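You operate a simulated robot arm through the tools that you are given. There is no shell and no other tool. Be economical: measure what you need, move in short steps, check, and stop when the job is done.

You run a simulated robot arm. Do the job below in one go: nothing can be reset, and whatever is moved stays where it is left.

JOB
Soak up the pink spill with the 44 ml and 63 ml sponges, the blue with the 85 ml.
Fine: put all three back where they stood; leave the other sponges dry.

Only the result counts: the job must be done as asked and must still hold three seconds after the hand-in. Knocking over, shifting, dropping, spilling or breaking anything else fails it.

ROBOT AND FRAMES
A 7-joint arm with a two-finger parallel gripper, fixed in place. Base frame: the origin is at the foot of the arm, x ahead of it, y to its left, z up; the work surface is at about z = 0.784. Units: m, degrees, N and s.
With the tool pointing down near the work surface it reaches from about 0.3 to 0.7 m from the base axis. Its first joint turns from -66.0 to 66.0 degrees. Payload 1.57 kg.
Tool frame: the origin (TCP) lies between the finger pads and is the grasp point; the fingertips stand 0.03 m ahead of it; z points along the fingers, y is the line along which they close. Largest opening 0.11 m; finger width 0.024, thickness 0.012; the body of the gripper, 0.048 by 0.112 m, starts 0.078 m behind the TCP.
Orientation is told as [roll, pitch, yaw] about the base's x, y, z axes, in that order, counted from this pose: with the fingers straight down and closing along the base's y, the tool's x points along the base's -x, its y along +y and its z along -z.

CONTROLS
- The arm moves only by the tool move_arm. Its argument "deltas" is a list that holds one entry, the list of rows, each a list of 7 numbers: the closure in counts, from 0 (fully open) to 255 (shut), then the shift along the tool's x, y, z in units of 250 mm (1.0 is 250 mm), then the turn, a rotation vector about the tool's x, y, z in units of 180 degrees (1.0 is 180 degrees). In form: [[[hand, tx, ty, tz, ax, ay, az], ...]]. A call has 1 to 20 rows; each row is the pose to reach, as a shift and turn from the pose commanded when the call began, along the tool's axes at that moment. A call with a number of a shift or a turn outside -1 to 1 is refused whole. Each row takes 0.2 s and may step no farther than 0.05 m and 8.6 degrees from the row before; otherwise, or with a gripper value out of range, the whole call is refused. A pose out of reach is approached as far as the arm can. The call stops where the force on the tool passes 40 N (or 10 N more than at its start, if that is more) or the arm is blocked; 0.2 s more then pass. The fingers move at their own pace (about 0.108 m/s each) and stop on an object; they squeeze with about 34 N. The grip force told is the motor's: it shows also when the fingers shut on nothing. Time passes only in rows, and 0.2 s behind the last, so rows that repeat a pose let the fingers close. It gives the time, the measured TCP pose, the force on the tool (base axes), the opening and the grip force at its end, in the units of the frame above (readings bear some noise), with the torque about the TCP (base axes, N m) and any sound that the robot's microphone picked up.
- Cameras (640 x 400 px; columns grow to the right, rows downward): "scene" is fixed at [0.175, -0.4001, 1.4045]; the picture's right is [0.67, -0.74, 0.00], its down [-0.42, -0.38, -0.82] and it looks along [0.61, 0.56, -0.57] (base axes); focal length 318 px, centre (320, 200). "wrist" rides on the gripper at [0.07, 0.016, -0.141] in the tool frame; the picture's right is [-0.23, 0.97, 0.00], its down [-0.85, -0.20, -0.48] and it looks along [-0.47, -0.11, 0.88] (tool axes); focal length 222 px, centre (320, 200). There is no depth. A picture from a camera that has moved, and an enlarged one, comes with that camera's place and axes in the base frame and with its lens.
- snapshot(camera): a new picture of that camera. No time passes.
- enlarge(camera, box): a new picture of the part [left, top, right, bottom] of that camera's present view, enlarged. No time passes.
- sign_off(): hands the job in; it is judged then, once.

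Work in short steps. Places have to be worked out from the pictures, the camera data and where the tool is seen: move nearer, look again, correct. Check each grasp and each placing, and mend what went wrong. You have 120 turns and 84 pictures in all, those below and enlarged ones among them. Open the gripper and draw the arm clear of the work before you hand the job in, unless the task says otherwise; then end with one line.

The tools are called after "Emit:" by a JSON object that holds its "method" and its "body". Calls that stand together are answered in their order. move_arm: Moves the arm, as the interface text tells. Its arguments: {"type":"object","properties":{"deltas":{"type":"array"}},"required":["deltas"]} The other tools are called the same way: snapshot (camera) takes a picture; enlarge (camera, box) takes an enlarged picture of a part of a camera's view; sign_off () hands the job in.

At the start:

```text
t: 0.0
tool_pos: [0.3435, 0.1367, 1.0958]
tcp_rot: [0.0, 0.0, -0.1]
force: [1.0, -0.1, -1.5]
torque: [0.01, -0.02, 0.0]
width: 0.1101
grip_force: 0.1
```

scene: 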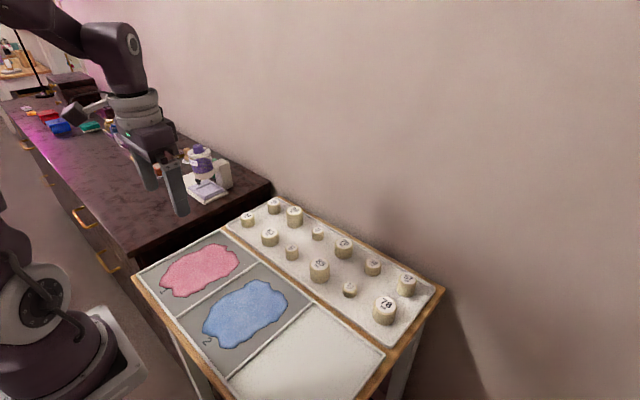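
wrist: 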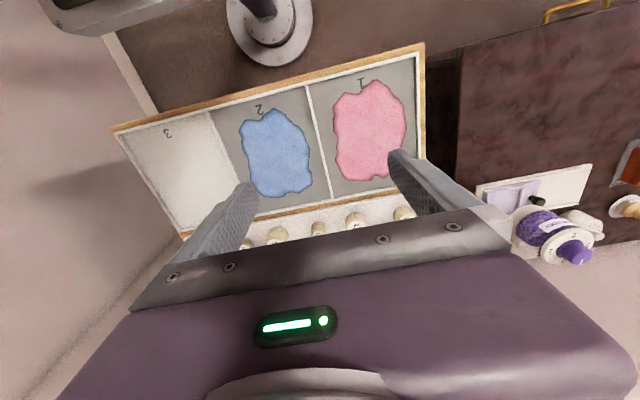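

The sponges carry labels on top; I enlarge the scene view of the tray to read them.

Emit:
{"method": "enlarge", "body": {"camera": "scene", "box": [225, 185, 345, 260]}}

Emit:
{"method": "enlarge", "body": {"camera": "scene", "box": [300, 225, 440, 330]}}

```text
5.33 times, centred on (285, 222) of scene
camera zoom: at [0.175, -0.4001, 1.4045], right [0.67, -0.74, 0.0], down [-0.42, -0.38, -0.82], along [0.61, 0.56, -0.57], focal length 1693 px, centre (507, 80)
```

zoom: 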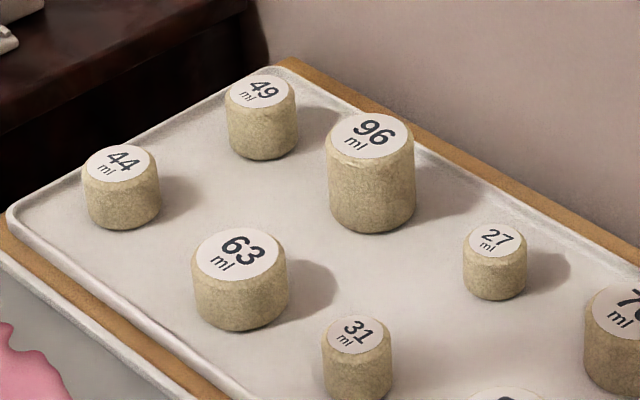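

```text
3.81 times, centred on (370, 278) of scene
camera zoom: at [0.175, -0.4001, 1.4045], right [0.67, -0.74, 0.0], down [-0.42, -0.38, -0.82], along [0.61, 0.56, -0.57], focal length 1210 px, centre (130, -95)
```

zoom: 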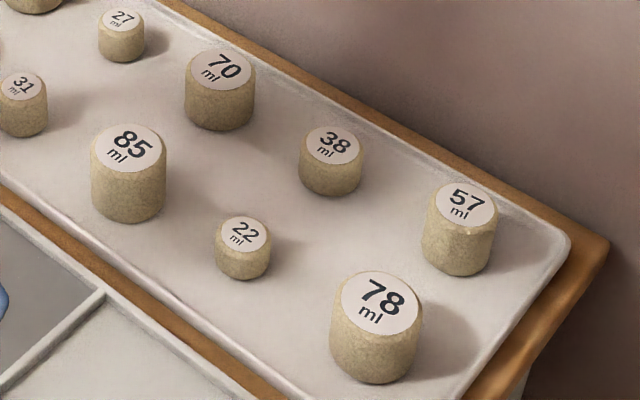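

Labels are read. From the scene view I put 44 at about (0.594, 0.286), 63 at (0.588, 0.174) and 85 at (0.580, -0.025), with the pink spill at (0.394, 0.224) and the blue at (0.393, 0.032). I move near 44 and look with the wrist camera to refine this.

Emit:
{"method": "move_arm", "body": {"deltas": [[[60, -0.12, 0.1, 0.06, 0, 0, 0], [60, -0.24, 0.2, 0.12, 0, 0, 0], [60, -0.36, 0.3, 0.18, 0, 0, 0], [60, -0.48, 0.4, 0.24, 0, 0, 0], [60, -0.6, 0.5, 0.3, 0, 0, 0], [60, -0.7, 0.58, 0.36, 0, 0, 0]]]}}

Emit:
{"method": "snapshot", "body": {"camera": "wrist"}}

Emit:
{"method": "snapshot", "body": {"camera": "scene"}}

```text
t: 1.4
tool_pos: [0.5217, 0.2807, 1.0049]
tcp_rot: [0.1, 0.0, 0.0]
force: [1.6, 1.0, -0.3]
torque: [-0.01, -0.03, 0.01]
width: 0.0845
grip_force: 0.0
```

```text
79 pictures are left
camera wrist: at [0.4525, 0.2955, 1.1456], right [0.23, 0.97, 0.0], down [0.85, -0.2, 0.48], along [0.47, -0.11, -0.88], focal length 222 px, centre (320, 200)
```

wrist: 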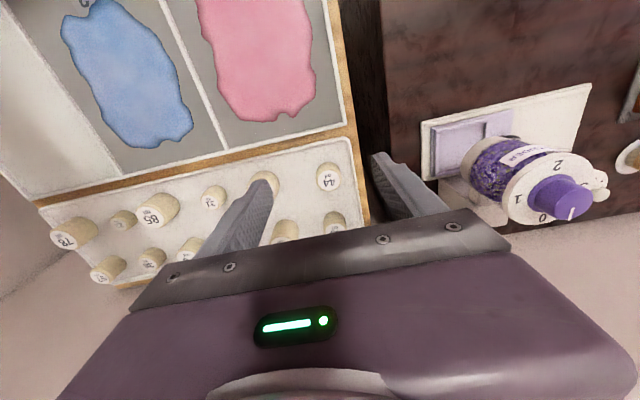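

```text
78 pictures are left
```

scene: 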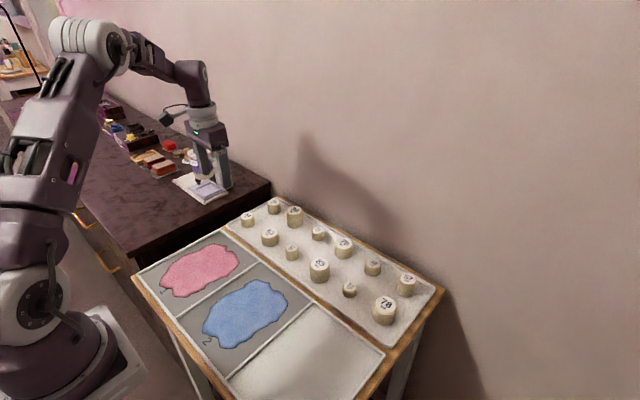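

Combining the wrist and scene views puts 44 at about (0.591, 0.276) with its top near z 0.825. I go down to just above it and check the alignment.

Emit:
{"method": "move_arm", "body": {"deltas": [[[60, -0.07, -0.005, 0.12, 0, 0, 0], [60, -0.14, -0.01, 0.24, 0, 0, 0], [60, -0.21, -0.015, 0.36, 0, 0, 0], [60, -0.276, -0.02, 0.46, 0, 0, 0], [60, -0.276, -0.02, 0.46, 0, 0, 0]]]}}

Emit:
{"method": "snapshot", "body": {"camera": "wrist"}}

Emit:
{"method": "enlarge", "body": {"camera": "scene", "box": [200, 150, 340, 255]}}

```text
t: 2.6
tool_pos: [0.5881, 0.2747, 0.8904]
tcp_rot: [0.0, 0.0, 0.0]
force: [0.4, 0.3, 0.4]
torque: [-0.04, -0.02, -0.01]
width: 0.0842
grip_force: 0.1
```

```text
77 pictures are left
camera wrist: at [0.5198, 0.289, 1.0313], right [0.23, 0.97, 0.0], down [0.85, -0.2, 0.48], along [0.47, -0.11, -0.88], focal length 222 px, centre (320, 200)
```

wrist: 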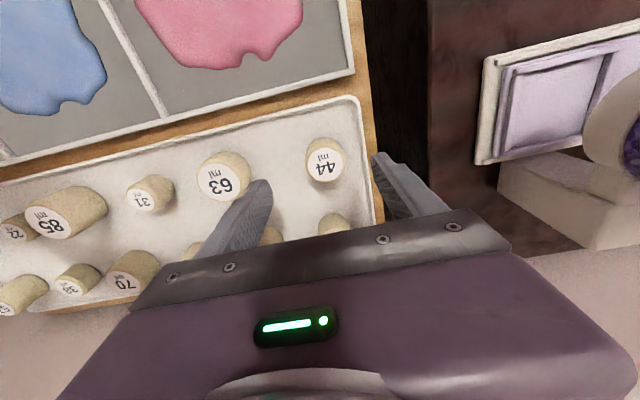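

```text
3.81 times, centred on (270, 202) of scene
camera zoom: at [0.175, -0.4001, 1.4045], right [0.67, -0.74, 0.0], down [-0.42, -0.38, -0.82], along [0.61, 0.56, -0.57], focal length 1210 px, centre (510, 190)
```

zoom: 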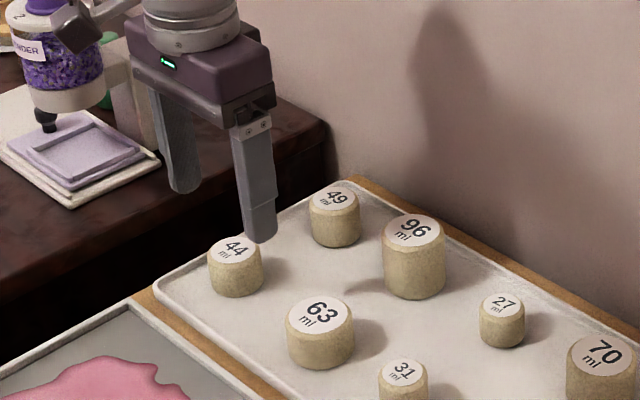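

44 is centred within about 4 mm. I narrow the fingers to about 0.066, go down until the tips are about 1 cm above the tray, and stop there before closing.

Emit:
{"method": "move_arm", "body": {"deltas": [[[102, -0.014, 0.006, 0.0, 0, 0, 0], [102, -0.014, 0.006, 0.08, 0, 0, 0], [102, -0.014, 0.006, 0.16, 0, 0, 0], [102, -0.014, 0.006, 0.25, 0, 0, 0], [102, -0.014, 0.006, 0.25, 0, 0, 0]]]}}

Emit:
{"method": "enlarge", "body": {"camera": "scene", "box": [200, 150, 340, 255]}}

Emit:
{"method": "snapshot", "body": {"camera": "wrist"}}

```text
t: 3.8
tool_pos: [0.5898, 0.28, 0.8283]
tcp_rot: [0.0, -0.1, 0.1]
force: [-0.6, 0.5, -0.4]
torque: [0.0, 0.01, 0.04]
width: 0.0661
grip_force: 0.1
```

```text
3.81 times, centred on (270, 202) of scene
camera zoom: at [0.175, -0.4001, 1.4045], right [0.67, -0.74, 0.0], down [-0.42, -0.38, -0.82], along [0.61, 0.56, -0.57], focal length 1210 px, centre (510, 190)
```

zoom: 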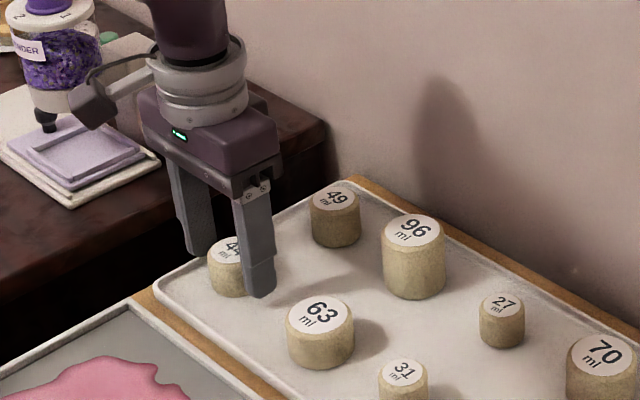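

```text
74 pictures are left
camera wrist: at [0.5211, 0.2935, 0.9702], right [0.23, 0.97, 0.0], down [0.86, -0.2, 0.48], along [0.47, -0.11, -0.88], focal length 222 px, centre (320, 200)
```

wrist: 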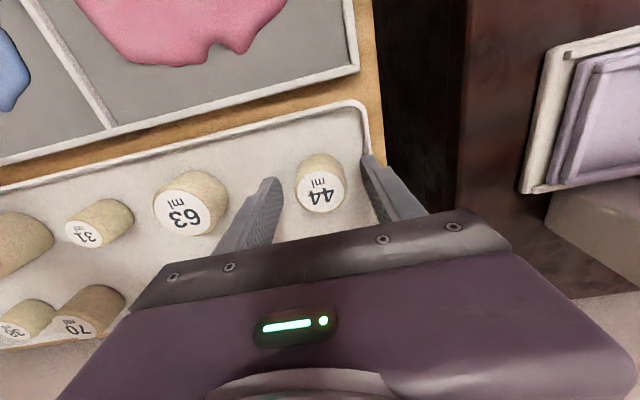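

The sponge stands cleanly between the fingers. I close gently, one step at a time, to find the contact width.

Emit:
{"method": "move_arm", "body": {"deltas": [[[125, 0, 0, 0, 0, 0, 0], [145, 0, 0, 0, 0, 0, 0], [158, 0, 0, 0, 0, 0, 0], [158, 0, 0, 0, 0, 0, 0]]]}}

```text
t: 4.8
tool_pos: [0.5885, 0.2796, 0.8288]
tcp_rot: [-0.1, 0.0, 0.1]
force: [-0.1, -0.1, -1.4]
torque: [-0.01, 0.02, -0.01]
width: 0.0418
grip_force: 0.3
```

There is no real contact yet at 0.042, so I close a little further.

Emit:
{"method": "move_arm", "body": {"deltas": [[[165, 0, 0, 0, 0, 0, 0], [172, 0, 0, 0, 0, 0, 0], [180, 0, 0, 0, 0, 0, 0], [180, 0, 0, 0, 0, 0, 0]]]}}

Emit:
{"method": "snapshot", "body": {"camera": "wrist"}}

```text
t: 5.8
tool_pos: [0.5907, 0.2803, 0.8296]
tcp_rot: [0.0, 0.0, 0.0]
force: [1.2, -0.3, 0.2]
torque: [0.03, 0.02, -0.03]
width: 0.0389
grip_force: 34.1
```

```text
73 pictures are left
camera wrist: at [0.5212, 0.2934, 0.9705], right [0.23, 0.97, 0.0], down [0.85, -0.2, 0.48], along [0.47, -0.11, -0.88], focal length 222 px, centre (320, 200)
```

wrist: 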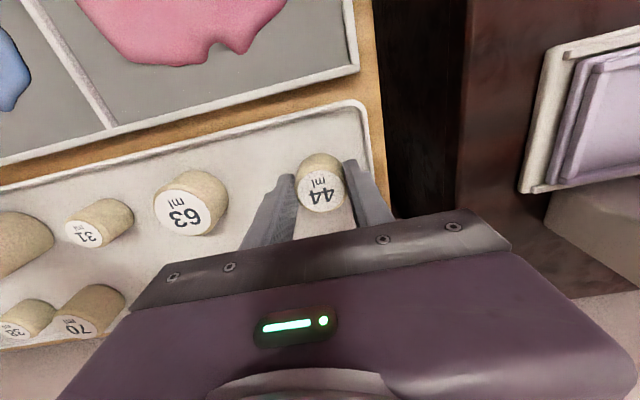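

Firm grip at 0.039 m (34 N) and the sponge is stiff. I lift 8 cm and carry it over the pink spill.

Emit:
{"method": "move_arm", "body": {"deltas": [[[180, 0, 0, -0.1, 0, 0, 0], [180, 0, 0, -0.2, 0, 0, 0], [180, 0, 0, -0.3, 0, 0, 0], [180, 0.16, -0.04, -0.3, 0, 0, 0], [180, 0.32, -0.08, -0.3, 0, 0, 0], [180, 0.48, -0.12, -0.3, 0, 0, 0], [180, 0.64, -0.17, -0.3, 0, 0, 0], [180, 0.78, -0.22, -0.3, 0, 0, 0]]]}}

Emit:
{"method": "snapshot", "body": {"camera": "wrist"}}

Emit:
{"method": "snapshot", "body": {"camera": "scene"}}

```text
t: 7.6
tool_pos: [0.3945, 0.2254, 0.9031]
tcp_rot: [0.0, -0.2, 0.0]
force: [-0.7, 0.1, -1.0]
torque: [0.01, -0.04, -0.03]
width: 0.0388
grip_force: 34.1
```

```text
72 pictures are left
camera wrist: at [0.3257, 0.2392, 1.0435], right [0.23, 0.97, 0.0], down [0.85, -0.2, 0.48], along [0.47, -0.11, -0.88], focal length 222 px, centre (320, 200)
```

wrist: 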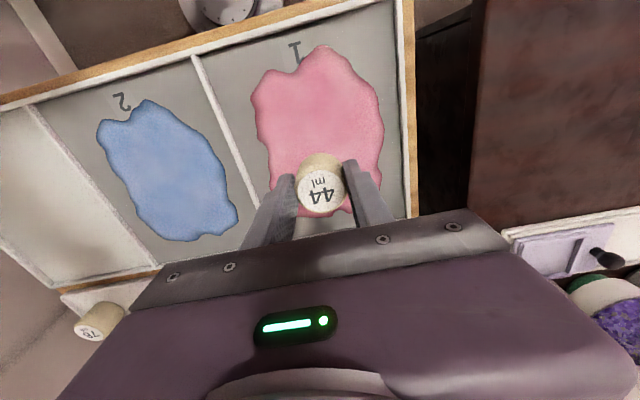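

```text
71 pictures are left
```

scene: 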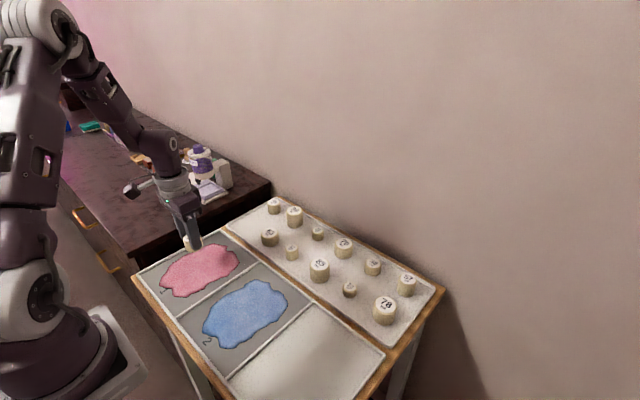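

The spill centre comes out at about (0.39, 0.225), right under the sponge. I go down to the original grasp height, watching the force.

Emit:
{"method": "move_arm", "body": {"deltas": [[[180, 0.02, 0, 0.1, 0, 0, 0], [180, 0.02, 0, 0.2, 0, 0, 0], [180, 0.02, 0, 0.26, 0, 0, 0], [180, 0.02, 0, 0.285, 0, 0, 0], [180, 0.02, 0, 0.285, 0, 0, 0]]]}}

Emit:
{"method": "snapshot", "body": {"camera": "wrist"}}

Emit:
{"method": "enlarge", "body": {"camera": "scene", "box": [130, 195, 290, 315]}}

```text
t: 8.8
tool_pos: [0.3916, 0.2229, 0.8317]
tcp_rot: [0.0, -0.1, -0.1]
force: [0.8, 0.3, -0.4]
torque: [-0.01, -0.01, 0.04]
width: 0.0391
grip_force: 34.1
```

```text
70 pictures are left
camera wrist: at [0.3218, 0.2376, 0.9725], right [0.23, 0.97, 0.0], down [0.85, -0.2, 0.48], along [0.47, -0.11, -0.88], focal length 222 px, centre (320, 200)
```

wrist: 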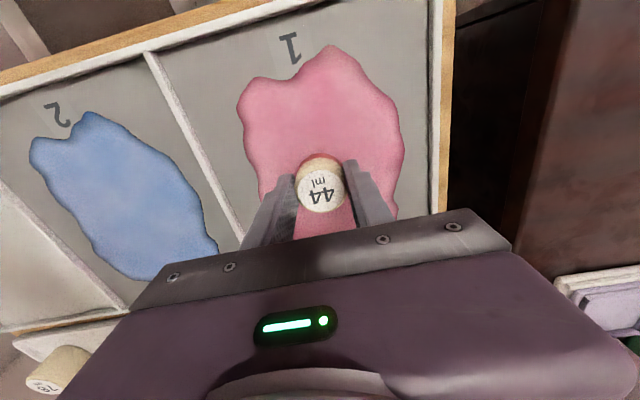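

```text
3.33 times, centred on (210, 255) of scene
camera zoom: at [0.175, -0.4001, 1.4045], right [0.67, -0.74, 0.0], down [-0.42, -0.38, -0.82], along [0.61, 0.56, -0.57], focal length 1058 px, centre (687, 17)
```

zoom: 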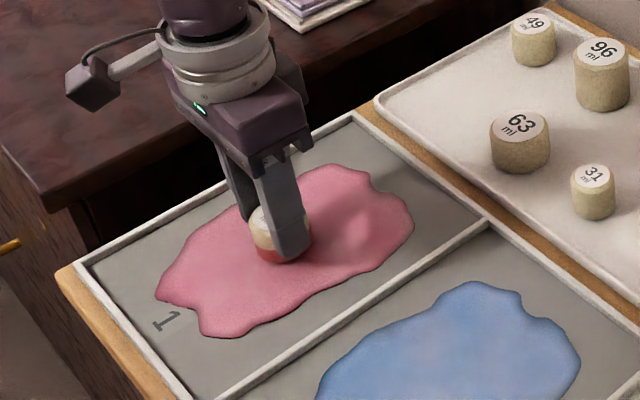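

The bottom of the sponge is turning red, so it is wicking. I hold it there for a few seconds, slightly lower.

Emit:
{"method": "move_arm", "body": {"deltas": [[[180, 0, 0, 0.006, 0, 0, 0], [180, 0, 0, 0.006, 0, 0, 0], [180, 0, 0, 0.006, 0, 0, 0], [180, 0, 0, 0.006, 0, 0, 0], [180, 0, 0, 0.006, 0, 0, 0], [180, 0, 0, 0.006, 0, 0, 0], [180, 0, 0, 0.006, 0, 0, 0], [180, 0, 0, 0.006, 0, 0, 0], [180, 0, 0, 0.006, 0, 0, 0], [180, 0, 0, 0.006, 0, 0, 0]]]}}

Emit:
{"method": "enlarge", "body": {"camera": "scene", "box": [130, 195, 290, 315]}}

```text
t: 11.0
tool_pos: [0.3911, 0.2227, 0.8301]
tcp_rot: [0.1, 0.1, 0.0]
force: [0.1, -0.1, -0.3]
torque: [0.0, 0.01, -0.02]
width: 0.0389
grip_force: 34.1
```

```text
3.33 times, centred on (210, 255) of scene
camera zoom: at [0.175, -0.4001, 1.4045], right [0.67, -0.74, 0.0], down [-0.42, -0.38, -0.82], along [0.61, 0.56, -0.57], focal length 1058 px, centre (687, 17)
```

zoom: 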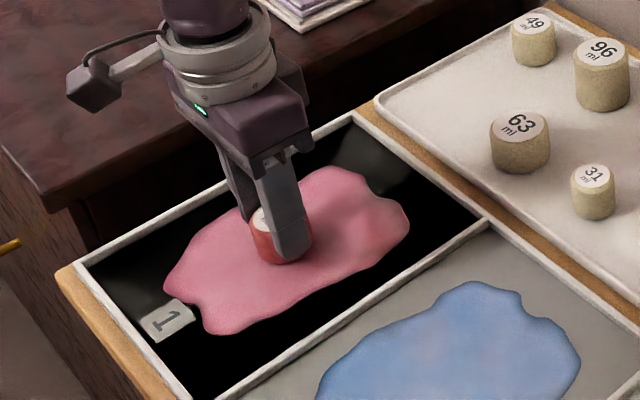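

The sponge is now red, the spill has shrunk a little, and the zone 1 panel has turned black, which I did not expect. I look more closely at that before doing anything else.

Emit:
{"method": "snapshot", "body": {"camera": "wrist"}}

Emit:
{"method": "snapshot", "body": {"camera": "scene"}}

```text
67 pictures are left
camera wrist: at [0.3221, 0.2376, 0.9712], right [0.23, 0.97, 0.0], down [0.85, -0.2, 0.48], along [0.47, -0.11, -0.88], focal length 222 px, centre (320, 200)
```

wrist: 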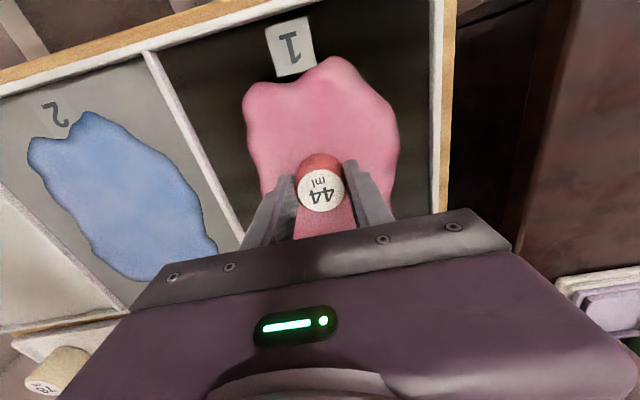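

```text
66 pictures are left
```

scene: 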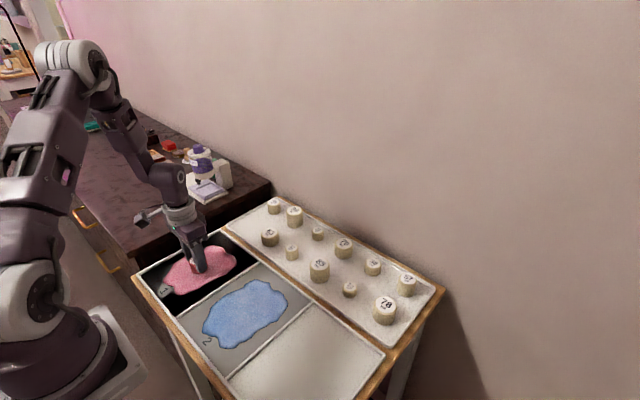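

Both cameras show the panel black, with the spill otherwise intact and still being drawn up. I can't tell why it changed colour, but nothing has shifted, so I hold longer to let the sponge fill.

Emit:
{"method": "move_arm", "body": {"deltas": [[[180, 0, 0, 0, 0, 0, 0], [180, 0, 0, 0, 0, 0, 0], [180, 0, 0, 0, 0, 0, 0], [180, 0, 0, 0, 0, 0, 0], [180, 0, 0, 0, 0, 0, 0], [180, 0, 0, 0, 0, 0, 0], [180, 0, 0, 0, 0, 0, 0], [180, 0, 0, 0, 0, 0, 0], [180, 0, 0, 0, 0, 0, 0], [180, 0, 0, 0, 0, 0, 0], [180, 0, 0, 0, 0, 0, 0], [180, 0, 0, 0, 0, 0, 0], [180, 0, 0, 0, 0, 0, 0], [180, 0, 0, 0, 0, 0, 0], [180, 0, 0, 0, 0, 0, 0]]]}}

Emit:
{"method": "enlarge", "body": {"camera": "scene", "box": [130, 195, 290, 315]}}

```text
t: 14.2
tool_pos: [0.3911, 0.2235, 0.8299]
tcp_rot: [0.1, -0.1, 0.0]
force: [0.0, 0.7, 0.4]
torque: [0.02, -0.03, 0.01]
width: 0.0389
grip_force: 33.8
```

```text
3.33 times, centred on (210, 255) of scene
camera zoom: at [0.175, -0.4001, 1.4045], right [0.67, -0.74, 0.0], down [-0.42, -0.38, -0.82], along [0.61, 0.56, -0.57], focal length 1058 px, centre (687, 17)
```

zoom: 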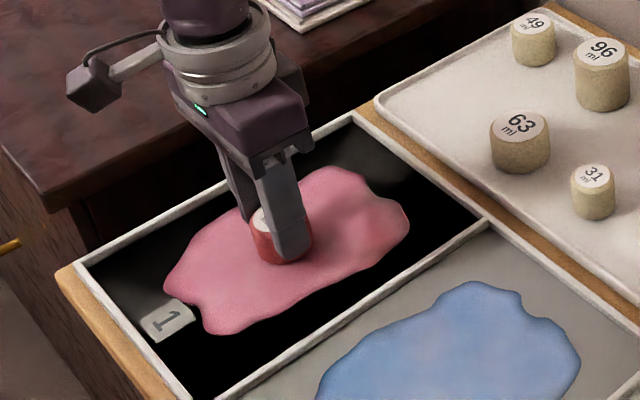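

Nothing changed over 3 s: the sponge is red all over, but the spill has shrunk only slightly. The grip may limit what it takes up, so I let go while it stands in the spill and see if it takes more.

Emit:
{"method": "move_arm", "body": {"deltas": [[[150, 0, 0, 0, 0, 0, 0], [130, 0, 0, 0, 0, 0, 0], [130, 0, 0, 0, 0, 0, 0], [130, 0, 0, 0, 0, 0, 0], [130, 0, 0, 0, 0, 0, 0], [130, 0, 0, 0, 0, 0, 0], [130, 0, 0, 0, 0, 0, 0], [130, 0, 0, 0, 0, 0, 0]]]}}

Emit:
{"method": "enlarge", "body": {"camera": "scene", "box": [130, 195, 290, 315]}}

Emit:
{"method": "snapshot", "body": {"camera": "wrist"}}

```text
t: 16.0
tool_pos: [0.3897, 0.2237, 0.8302]
tcp_rot: [0.0, 0.1, -0.1]
force: [0.1, 0.6, -0.9]
torque: [-0.01, 0.0, 0.0]
width: 0.0538
grip_force: 0.0
```

```text
3.33 times, centred on (210, 255) of scene
camera zoom: at [0.175, -0.4001, 1.4045], right [0.67, -0.74, 0.0], down [-0.42, -0.38, -0.82], along [0.61, 0.56, -0.57], focal length 1058 px, centre (687, 17)
```

zoom: 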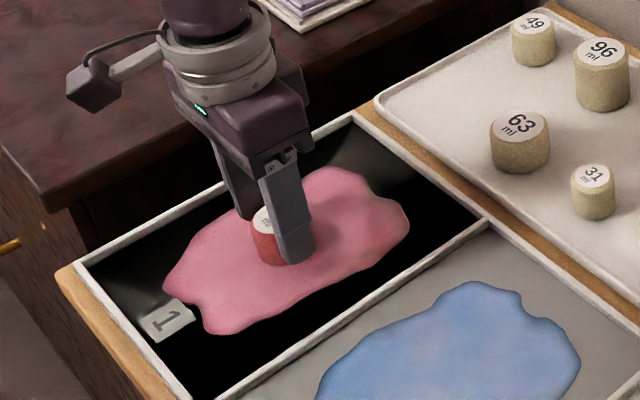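

```text
63 pictures are left
camera wrist: at [0.3221, 0.2376, 0.9712], right [0.23, 0.97, 0.0], down [0.85, -0.2, 0.48], along [0.47, -0.11, -0.88], focal length 222 px, centre (320, 200)
```

wrist: 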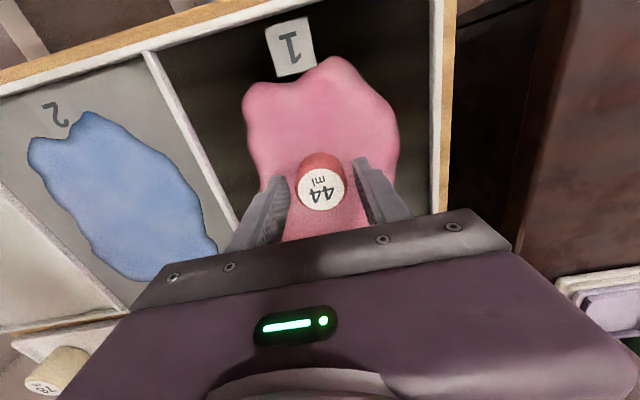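

Still no change, so I take 44 as full. I regrip it, lift a little over the spill, and check for drips before carrying it back.

Emit:
{"method": "move_arm", "body": {"deltas": [[[160, 0, 0, 0, 0, 0, 0], [180, 0, 0, 0, 0, 0, 0], [180, 0, 0, 0, 0, 0, 0], [180, 0, 0, -0.1, 0, 0, 0], [180, 0, 0, -0.2, 0, 0, 0], [180, 0, 0, -0.291, 0, 0, 0], [180, 0, 0, -0.291, 0, 0, 0], [180, 0, 0, -0.291, 0, 0, 0]]]}}

Emit:
{"method": "enlarge", "body": {"camera": "scene", "box": [130, 195, 290, 315]}}

Emit:
{"method": "snapshot", "body": {"camera": "wrist"}}

```text
t: 17.8
tool_pos: [0.3909, 0.2234, 0.9045]
tcp_rot: [-0.1, -0.1, 0.0]
force: [0.2, 0.7, -0.6]
torque: [0.04, -0.02, -0.02]
width: 0.0389
grip_force: 33.8
```

```text
3.33 times, centred on (210, 255) of scene
camera zoom: at [0.175, -0.4001, 1.4045], right [0.67, -0.74, 0.0], down [-0.42, -0.38, -0.82], along [0.61, 0.56, -0.57], focal length 1058 px, centre (687, 17)
```

zoom: 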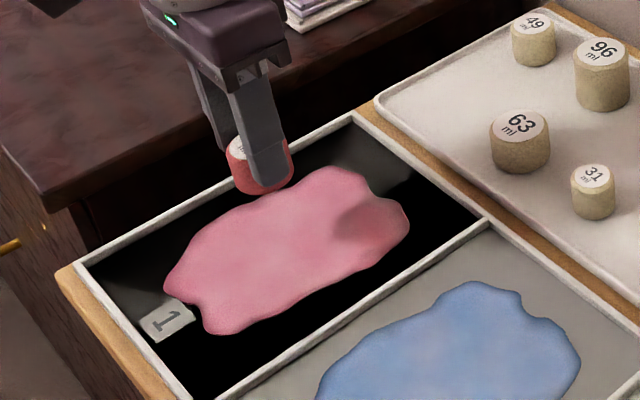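

```text
61 pictures are left
camera wrist: at [0.3221, 0.2378, 1.0457], right [0.23, 0.97, 0.0], down [0.86, -0.2, 0.48], along [0.47, -0.11, -0.88], focal length 222 px, centre (320, 200)
```

wrist: 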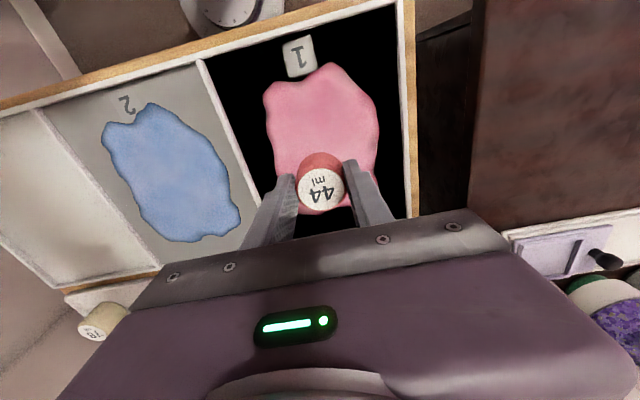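

No drips, and the spill is clearly smaller now. I return 44 along the same path to exactly where it was gripped.

Emit:
{"method": "move_arm", "body": {"deltas": [[[180, -0.14, 0.05, 0, 0, 0, 0], [180, -0.3, 0.1, 0, 0, 0, 0], [180, -0.46, 0.14, 0, 0, 0, 0], [180, -0.62, 0.18, 0, 0, 0, 0], [180, -0.8, 0.22, 0, 0, 0, 0], [180, -0.8, 0.22, 0.1, 0, 0, 0], [180, -0.8, 0.22, 0.2, 0, 0, 0], [180, -0.8, 0.22, 0.27, 0, 0, 0], [180, -0.8, 0.22, 0.298, 0, 0, 0], [180, -0.8, 0.22, 0.298, 0, 0, 0]]]}}

Emit:
{"method": "enlarge", "body": {"camera": "scene", "box": [200, 150, 340, 255]}}

```text
t: 20.0
tool_pos: [0.5914, 0.2772, 0.8295]
tcp_rot: [0.2, -0.2, 0.0]
force: [1.1, -1.5, 18.6]
torque: [-0.05, -0.08, -0.02]
width: 0.0395
grip_force: 34.0
```

```text
3.81 times, centred on (270, 202) of scene
camera zoom: at [0.1747, -0.4004, 1.4045], right [0.67, -0.74, 0.0], down [-0.42, -0.38, -0.82], along [0.61, 0.56, -0.57], focal length 1210 px, centre (510, 190)
```

zoom: 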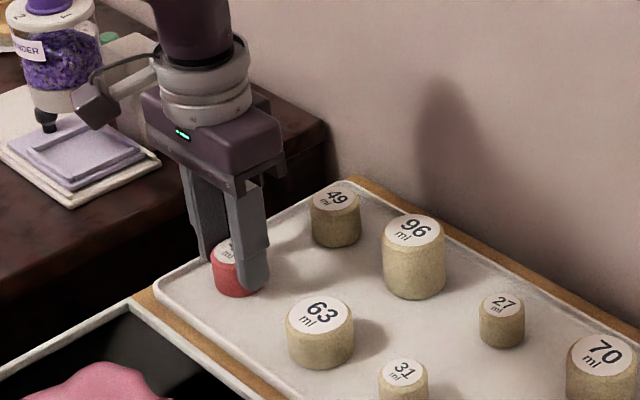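

44 has touched down, with 18 N of contact force and no tilt. I ease up 1 mm, release, rise straight up and move over 63.

Emit:
{"method": "move_arm", "body": {"deltas": [[[180, 0, 0, -0.004, 0, 0, 0], [140, 0, 0, -0.004, 0, 0, 0], [110, 0, 0, -0.004, 0, 0, 0], [105, 0, 0, -0.004, 0, 0, 0], [105, 0, 0, -0.1, 0, 0, 0], [105, 0, 0, -0.2, 0, 0, 0], [105, 0, 0, -0.32, 0, 0, 0], [90, 0.01, -0.14, -0.32, 0, 0, 0], [80, 0.02, -0.28, -0.32, 0, 0, 0], [80, 0.024, -0.414, -0.32, 0, 0, 0], [80, 0.024, -0.414, -0.25, 0, 0, 0], [80, 0.024, -0.414, -0.25, 0, 0, 0]]]}}

Emit:
{"method": "snapshot", "body": {"camera": "wrist"}}

Emit:
{"method": "enlarge", "body": {"camera": "scene", "box": [200, 150, 340, 255]}}

```text
t: 22.6
tool_pos: [0.5861, 0.1747, 0.8906]
tcp_rot: [0.0, 0.0, 0.0]
force: [-0.4, 0.1, -0.5]
torque: [0.0, -0.01, 0.0]
width: 0.0754
grip_force: 0.2
```

```text
59 pictures are left
camera wrist: at [0.5172, 0.1891, 1.0321], right [0.23, 0.97, 0.0], down [0.86, -0.2, 0.48], along [0.47, -0.11, -0.88], focal length 222 px, centre (320, 200)
```

wrist: 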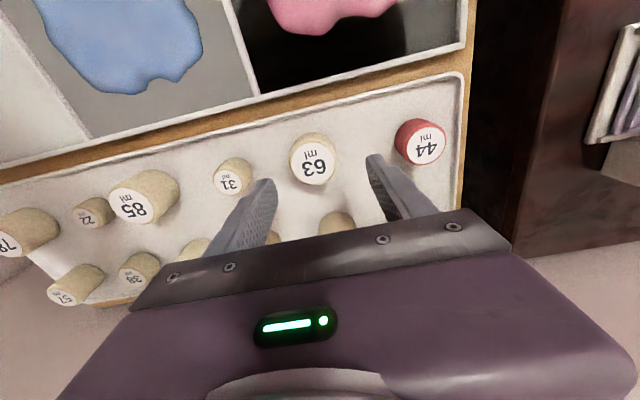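

```text
3.81 times, centred on (270, 202) of scene
camera zoom: at [0.175, -0.4002, 1.4045], right [0.67, -0.74, 0.0], down [-0.42, -0.38, -0.82], along [0.61, 0.56, -0.57], focal length 1210 px, centre (510, 190)
```

zoom: 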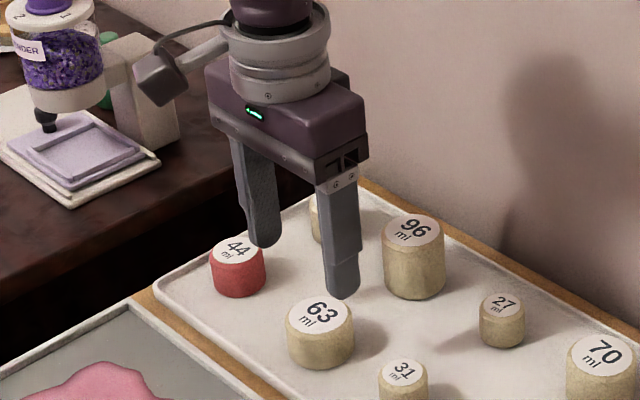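

44 is back upright within about 2 mm. For 63 I now read (0.583, 0.167), so I correct by 8 mm in y, go down and check.

Emit:
{"method": "move_arm", "body": {"deltas": [[[80, 0.01, -0.03, 0, 0, 0, 0], [80, 0.01, -0.03, 0.1, 0, 0, 0], [80, 0.01, -0.03, 0.2, 0, 0, 0], [80, 0.01, -0.03, 0.245, 0, 0, 0], [80, 0.01, -0.03, 0.245, 0, 0, 0]]]}}

Emit:
{"method": "snapshot", "body": {"camera": "wrist"}}

```text
t: 23.8
tool_pos: [0.5836, 0.1677, 0.8304]
tcp_rot: [0.0, -0.1, 0.0]
force: [0.1, -0.3, 0.7]
torque: [0.0, 0.0, 0.01]
width: 0.0754
grip_force: 0.0
```

```text
57 pictures are left
camera wrist: at [0.5143, 0.182, 0.9711], right [0.23, 0.97, 0.0], down [0.85, -0.2, 0.48], along [0.47, -0.11, -0.88], focal length 222 px, centre (320, 200)
```

wrist: 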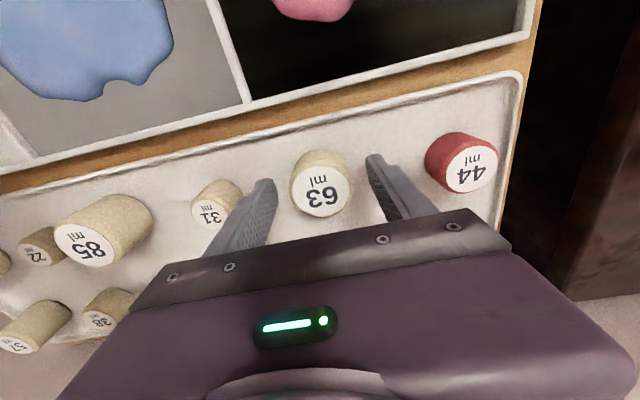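

63 is centred. I close on it, lift, carry it to the pink spill centre, lower it to the same height and soak for about 2.5 s.

Emit:
{"method": "move_arm", "body": {"deltas": [[[120, 0, 0, 0, 0, 0, 0], [150, 0, 0, 0, 0, 0, 0], [170, 0, 0, 0, 0, 0, 0], [170, 0, 0, 0, 0, 0, 0], [170, 0, 0, 0, 0, 0, 0]]]}}

Emit:
{"method": "move_arm", "body": {"deltas": [[[170, 0, 0, -0.1, 0, 0, 0], [170, 0, 0, -0.2, 0, 0, 0], [170, 0, 0, -0.3, 0, 0, 0], [170, 0.16, 0.05, -0.3, 0, 0, 0], [170, 0.32, 0.1, -0.3, 0, 0, 0], [170, 0.48, 0.15, -0.3, 0, 0, 0], [170, 0.64, 0.2, -0.3, 0, 0, 0], [170, 0.78, 0.23, -0.3, 0, 0, 0], [170, 0.78, 0.23, -0.2, 0, 0, 0], [170, 0.78, 0.23, -0.1, 0, 0, 0], [170, 0.78, 0.23, -0.02, 0, 0, 0], [170, 0.78, 0.23, -0.005, 0, 0, 0], [170, 0.78, 0.23, -0.005, 0, 0, 0], [170, 0.78, 0.23, -0.005, 0, 0, 0], [170, 0.78, 0.23, -0.005, 0, 0, 0], [170, 0.78, 0.23, -0.005, 0, 0, 0], [170, 0.78, 0.23, -0.005, 0, 0, 0], [170, 0.78, 0.23, -0.005, 0, 0, 0], [170, 0.78, 0.23, -0.005, 0, 0, 0], [170, 0.78, 0.23, -0.005, 0, 0, 0]]]}}

Emit:
{"method": "enlarge", "body": {"camera": "scene", "box": [130, 195, 290, 315]}}

Emit:
{"method": "snapshot", "body": {"camera": "wrist"}}

```text
t: 25.0
tool_pos: [0.5831, 0.1684, 0.8306]
tcp_rot: [0.0, 0.0, 0.0]
force: [-0.3, -0.6, 0.5]
torque: [0.0, -0.02, -0.02]
width: 0.0475
grip_force: 34.3
```

```text
t: 29.2
tool_pos: [0.3871, 0.2234, 0.8305]
tcp_rot: [0.0, 0.1, 0.1]
force: [-0.5, 0.4, 0.1]
torque: [-0.01, -0.01, 0.01]
width: 0.0474
grip_force: 33.6
```

```text
3.33 times, centred on (210, 255) of scene
camera zoom: at [0.175, -0.4001, 1.4045], right [0.67, -0.74, 0.0], down [-0.42, -0.38, -0.82], along [0.61, 0.56, -0.57], focal length 1058 px, centre (687, 17)
```

zoom: 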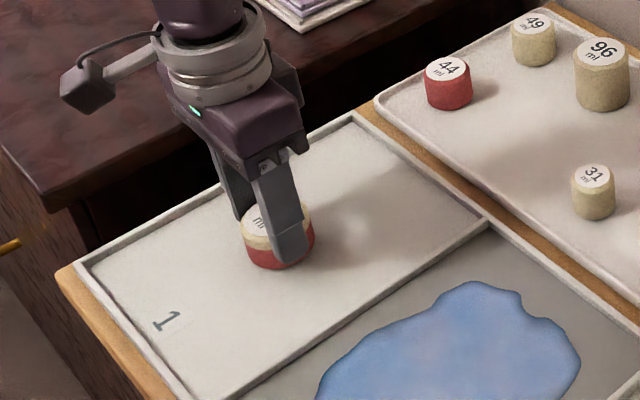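

```text
55 pictures are left
camera wrist: at [0.3188, 0.2388, 0.9714], right [0.23, 0.97, 0.0], down [0.85, -0.2, 0.48], along [0.47, -0.11, -0.88], focal length 222 px, centre (320, 200)
```

wrist: 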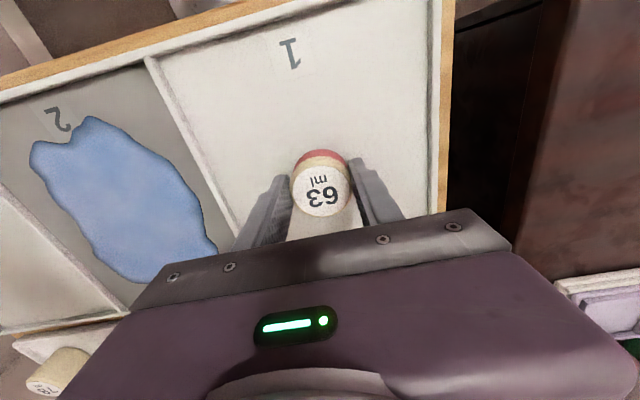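

The pink spill is fully gone and panel 1 shows clean white like panel 3; 63 is only partly wet. I take 63 back to its place and stop just at touchdown.

Emit:
{"method": "move_arm", "body": {"deltas": [[[170, 0, 0, -0.1, 0, 0, 0], [170, 0, 0, -0.2, 0, 0, 0], [170, 0, 0, -0.3, 0, 0, 0], [170, -0.14, -0.03, -0.3, 0, 0, 0], [170, -0.3, -0.08, -0.3, 0, 0, 0], [170, -0.46, -0.13, -0.3, 0, 0, 0], [170, -0.62, -0.18, -0.3, 0, 0, 0], [170, -0.78, -0.23, -0.3, 0, 0, 0], [170, -0.78, -0.23, -0.2, 0, 0, 0], [170, -0.78, -0.23, -0.1, 0, 0, 0], [170, -0.78, -0.23, -0.02, 0, 0, 0], [170, -0.78, -0.23, 0.003, 0, 0, 0], [170, -0.78, -0.23, 0.003, 0, 0, 0]]]}}

Emit:
{"method": "enlarge", "body": {"camera": "scene", "box": [200, 150, 340, 255]}}

Emit:
{"method": "snapshot", "body": {"camera": "wrist"}}

```text
t: 32.0
tool_pos: [0.5813, 0.169, 0.8305]
tcp_rot: [0.0, 0.0, 0.0]
force: [0.5, 0.6, 1.4]
torque: [0.05, -0.02, 0.02]
width: 0.0475
grip_force: 33.8
```

```text
3.81 times, centred on (270, 202) of scene
camera zoom: at [0.175, -0.4001, 1.4045], right [0.67, -0.74, 0.0], down [-0.42, -0.38, -0.82], along [0.61, 0.56, -0.57], focal length 1210 px, centre (510, 190)
```

zoom: 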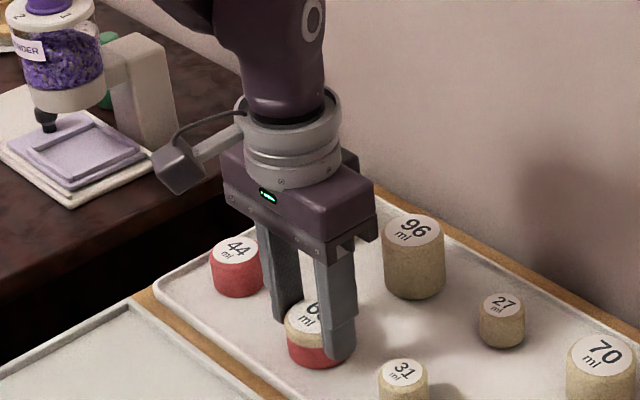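

```text
53 pictures are left
camera wrist: at [0.5142, 0.1825, 0.9717], right [0.23, 0.97, 0.0], down [0.85, -0.2, 0.48], along [0.47, -0.11, -0.88], focal length 222 px, centre (320, 200)
```

wrist: 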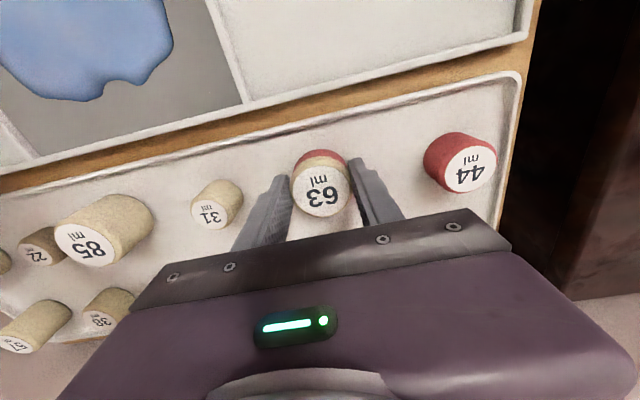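

63 is down in place. I release it, rise and move over 85, estimated at (0.582, -0.015).

Emit:
{"method": "move_arm", "body": {"deltas": [[[140, 0, 0, 0, 0, 0, 0], [110, 0, 0, 0, 0, 0, 0], [90, 0, 0, 0, 0, 0, 0], [85, 0, 0, 0, 0, 0, 0], [85, 0, 0, -0.1, 0, 0, 0], [85, 0, 0, -0.2, 0, 0, 0], [85, 0, 0, -0.32, 0, 0, 0], [80, 0, -0.16, -0.32, 0, 0, 0], [80, 0, -0.32, -0.32, 0, 0, 0], [80, 0, -0.48, -0.32, 0, 0, 0], [80, 0, -0.64, -0.32, 0, 0, 0], [80, 0, -0.732, -0.32, 0, 0, 0], [80, 0, -0.732, -0.32, 0, 0, 0]]]}}

Emit:
{"method": "snapshot", "body": {"camera": "wrist"}}

Emit:
{"method": "enlarge", "body": {"camera": "scene", "box": [220, 175, 420, 325]}}

```text
t: 34.8
tool_pos: [0.5841, -0.0159, 0.9098]
tcp_rot: [0.0, 0.0, 0.0]
force: [-0.1, 0.8, 0.6]
torque: [0.01, -0.01, -0.01]
width: 0.0755
grip_force: 0.0
```

```text
52 pictures are left
camera wrist: at [0.5155, -0.0027, 1.0508], right [0.23, 0.97, 0.0], down [0.86, -0.2, 0.48], along [0.47, -0.11, -0.88], focal length 222 px, centre (320, 200)
```

wrist: 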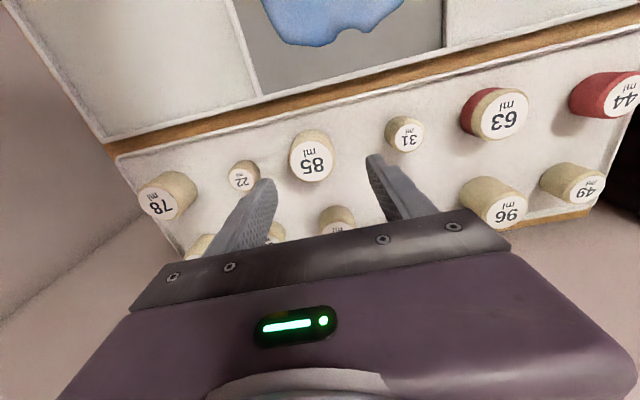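

```text
2.67 times, centred on (320, 250) of scene
camera zoom: at [0.175, -0.4002, 1.4045], right [0.67, -0.74, 0.0], down [-0.42, -0.38, -0.82], along [0.61, 0.56, -0.57], focal length 847 px, centre (320, 67)
```

zoom: 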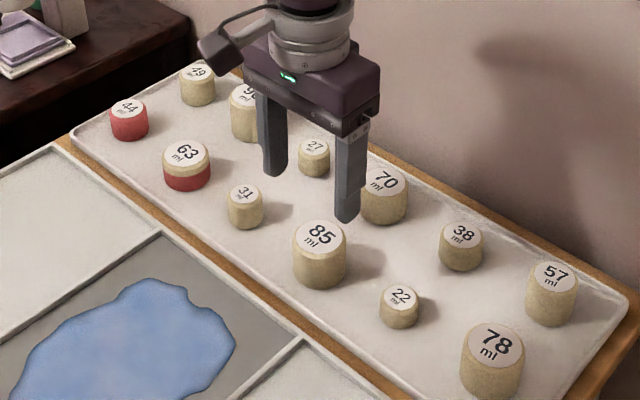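

Both cameras agree that 85 is at (0.582, -0.024). I shift 8 mm, go down and check before closing.

Emit:
{"method": "move_arm", "body": {"deltas": [[[80, 0.004, -0.034, 0, 0, 0, 0], [80, 0.004, -0.034, 0.1, 0, 0, 0], [80, 0.004, -0.034, 0.2, 0, 0, 0], [80, 0.004, -0.034, 0.3, 0, 0, 0], [80, 0.004, -0.034, 0.3, 0, 0, 0]]]}}

Emit:
{"method": "snapshot", "body": {"camera": "wrist"}}

```text
t: 36.0
tool_pos: [0.5831, -0.0241, 0.8349]
tcp_rot: [0.0, 0.1, 0.1]
force: [0.3, -1.1, 0.7]
torque: [-0.02, 0.0, -0.01]
width: 0.0754
grip_force: 0.0
```

```text
50 pictures are left
camera wrist: at [0.5143, -0.0099, 0.9756], right [0.23, 0.97, 0.0], down [0.85, -0.2, 0.48], along [0.47, -0.11, -0.88], focal length 222 px, centre (320, 200)
```

wrist: 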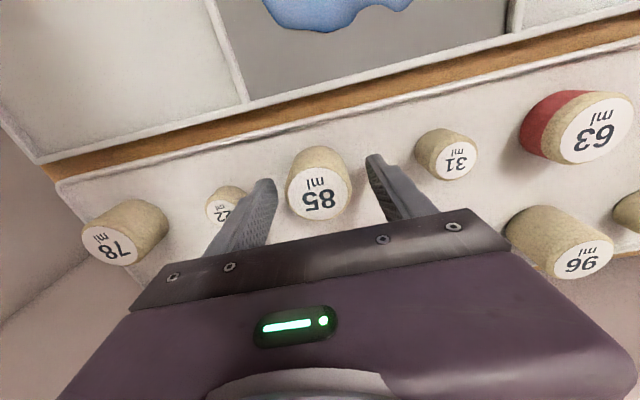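

85 is centred between the fingers. I grip it, carry it to the blue spill at about (0.388, 0.034), lower it to the grasp height and soak.

Emit:
{"method": "move_arm", "body": {"deltas": [[[120, 0, 0, 0, 0, 0, 0], [150, 0, 0, 0, 0, 0, 0], [170, 0, 0, 0, 0, 0, 0], [170, 0, 0, 0, 0, 0, 0], [170, 0, 0, 0, 0, 0, 0]]]}}

Emit:
{"method": "move_arm", "body": {"deltas": [[[170, 0, 0, -0.1, 0, 0, 0], [170, 0, 0, -0.2, 0, 0, 0], [170, 0, 0, -0.3, 0, 0, 0], [170, 0.16, 0.05, -0.3, 0, 0, 0], [170, 0.32, 0.1, -0.3, 0, 0, 0], [170, 0.48, 0.15, -0.3, 0, 0, 0], [170, 0.64, 0.2, -0.3, 0, 0, 0], [170, 0.78, 0.23, -0.3, 0, 0, 0], [170, 0.78, 0.23, -0.2, 0, 0, 0], [170, 0.78, 0.23, -0.1, 0, 0, 0], [170, 0.78, 0.23, -0.02, 0, 0, 0], [170, 0.78, 0.23, -0.004, 0, 0, 0], [170, 0.78, 0.23, -0.004, 0, 0, 0], [170, 0.78, 0.23, -0.004, 0, 0, 0], [170, 0.78, 0.23, -0.004, 0, 0, 0], [170, 0.78, 0.23, -0.004, 0, 0, 0], [170, 0.78, 0.23, -0.004, 0, 0, 0], [170, 0.78, 0.23, -0.004, 0, 0, 0], [170, 0.78, 0.23, -0.004, 0, 0, 0], [170, 0.78, 0.23, -0.004, 0, 0, 0]]]}}

Emit:
{"method": "snapshot", "body": {"camera": "scene"}}

Emit:
{"method": "snapshot", "body": {"camera": "wrist"}}

```text
t: 37.2
tool_pos: [0.5821, -0.0249, 0.8355]
tcp_rot: [0.0, 0.0, 0.0]
force: [0.3, -0.3, 0.3]
torque: [-0.01, -0.01, -0.01]
width: 0.0478
grip_force: 34.3
```

```text
t: 41.4
tool_pos: [0.3862, 0.0334, 0.8363]
tcp_rot: [0.0, 0.0, 0.0]
force: [-0.3, -0.3, 0.2]
torque: [0.02, 0.0, 0.0]
width: 0.0476
grip_force: 33.8
```

```text
49 pictures are left
```

scene: 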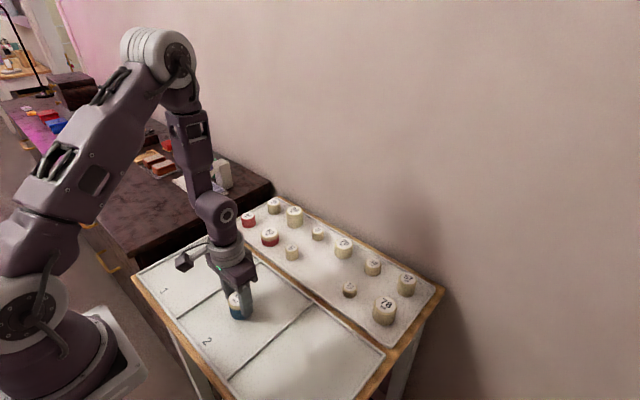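

```text
48 pictures are left
camera wrist: at [0.3183, 0.0481, 0.978], right [0.23, 0.97, 0.0], down [0.85, -0.2, 0.48], along [0.47, -0.11, -0.88], focal length 222 px, centre (320, 200)
```

wrist: 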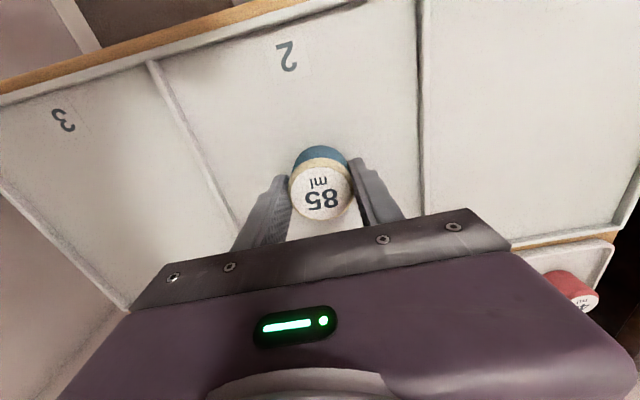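

Blue is gone too. I return 85 to its place.

Emit:
{"method": "move_arm", "body": {"deltas": [[[170, 0, 0, -0.1, 0, 0, 0], [170, 0, 0, -0.2, 0, 0, 0], [170, 0, 0, -0.3, 0, 0, 0], [170, -0.14, -0.03, -0.3, 0, 0, 0], [170, -0.3, -0.08, -0.3, 0, 0, 0], [170, -0.46, -0.13, -0.3, 0, 0, 0], [170, -0.62, -0.18, -0.3, 0, 0, 0], [170, -0.78, -0.23, -0.3, 0, 0, 0], [170, -0.78, -0.23, -0.2, 0, 0, 0], [170, -0.78, -0.23, -0.1, 0, 0, 0], [170, -0.78, -0.23, -0.02, 0, 0, 0], [170, -0.78, -0.23, 0.002, 0, 0, 0], [170, -0.78, -0.23, 0.002, 0, 0, 0]]]}}

Emit:
{"method": "enlarge", "body": {"camera": "scene", "box": [220, 175, 420, 325]}}

```text
t: 44.2
tool_pos: [0.5804, -0.0241, 0.8367]
tcp_rot: [0.0, 0.0, 0.1]
force: [-0.1, -0.1, 0.9]
torque: [0.0, 0.01, -0.01]
width: 0.0483
grip_force: 34.0
```

```text
2.67 times, centred on (320, 250) of scene
camera zoom: at [0.175, -0.4001, 1.4045], right [0.67, -0.74, 0.0], down [-0.42, -0.38, -0.82], along [0.61, 0.56, -0.57], focal length 847 px, centre (320, 67)
```

zoom: 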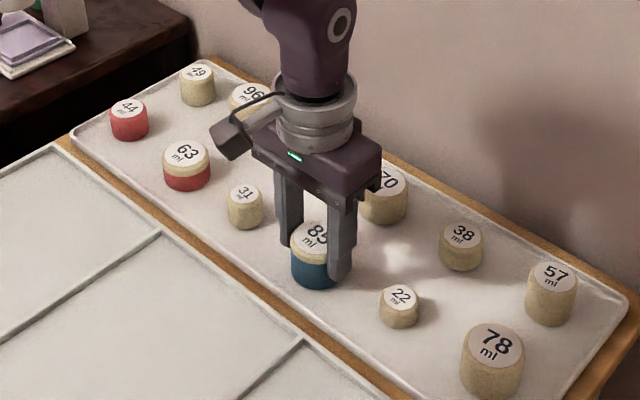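

85 is in place. I release it, rise straight up and draw the arm clear.

Emit:
{"method": "move_arm", "body": {"deltas": [[[140, 0, 0, 0, 0, 0, 0], [110, 0, 0, 0, 0, 0, 0], [90, 0, 0, 0, 0, 0, 0], [85, 0, 0, 0, 0, 0, 0], [85, 0, 0, -0.1, 0, 0, 0], [85, 0, 0, -0.2, 0, 0, 0], [85, 0, 0, -0.36, 0, 0, 0], [85, 0, 0, -0.52, 0, 0, 0], [60, 0.15, 0.06, -0.6, 0, 0, 0], [30, 0.3, 0.12, -0.68, 0, 0, 0], [0, 0.45, 0.18, -0.76, 0, 0, 0], [0, 0.6, 0.24, -0.84, 0, 0, 0], [0, 0.75, 0.3, -0.92, 0, 0, 0], [0, 0.85, 0.4, -0.98, 0, 0, 0], [0, 0.85, 0.4, -0.98, 0, 0, 0]]]}}

Emit:
{"method": "snapshot", "body": {"camera": "scene"}}

Emit:
{"method": "enlarge", "body": {"camera": "scene", "box": [225, 185, 345, 260]}}

Emit:
{"method": "enlarge", "body": {"camera": "scene", "box": [300, 225, 440, 330]}}

```text
t: 47.4
tool_pos: [0.368, 0.0775, 1.0826]
tcp_rot: [0.0, -0.1, -0.1]
force: [0.0, -0.6, -0.5]
torque: [-0.03, -0.03, 0.01]
width: 0.11
grip_force: 0.0
```

```text
46 pictures are left
```

scene: 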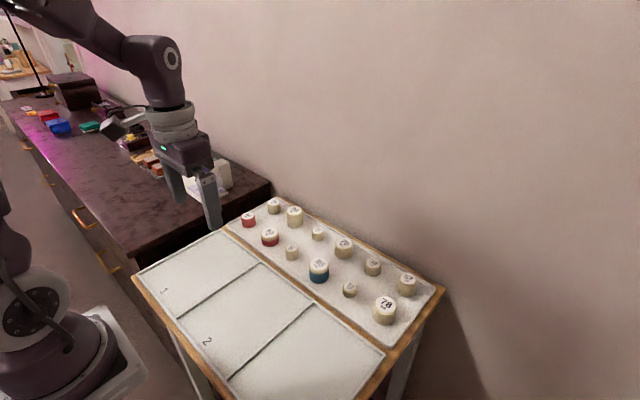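

```text
5.33 times, centred on (285, 222) of scene
camera zoom: at [0.175, -0.4001, 1.4045], right [0.67, -0.74, 0.0], down [-0.42, -0.38, -0.82], along [0.61, 0.56, -0.57], focal length 1693 px, centre (507, 80)
```

zoom: 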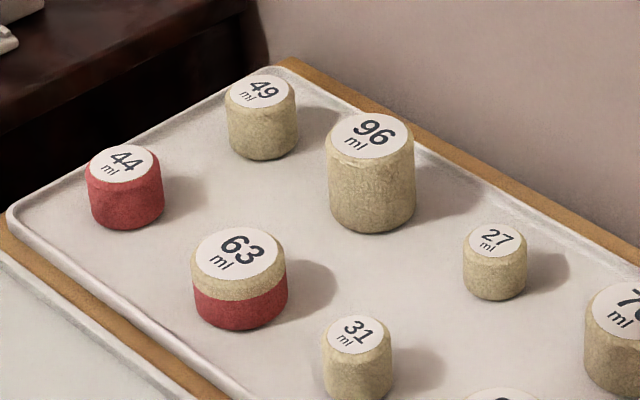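

```text
3.81 times, centred on (370, 278) of scene
camera zoom: at [0.175, -0.4001, 1.4045], right [0.67, -0.74, 0.0], down [-0.42, -0.38, -0.82], along [0.61, 0.56, -0.57], focal length 1210 px, centre (130, -95)
```

zoom: 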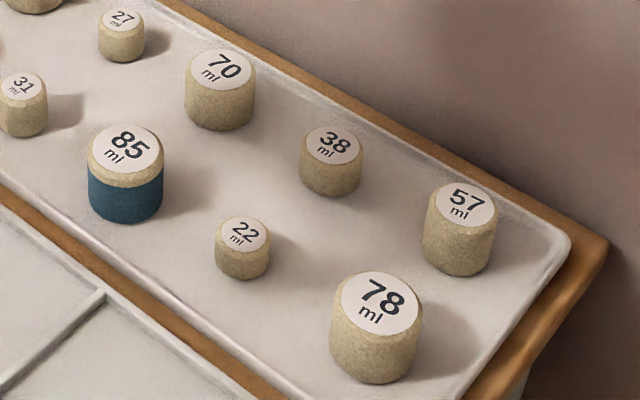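

Both spills are gone, the three sponges stand within about 3 mm of their old places, the others are dry and unmoved, and the arm is clear. I hand in.

Emit:
{"method": "sign_off", "body": {}}

```text
The job is handed in.
```

The pink spill is soaked up with the 44 ml and 63 ml sponges and the blue with the 85 ml; all three stand within about 3 mm of where they were, and the other sponges are dry and unmoved.
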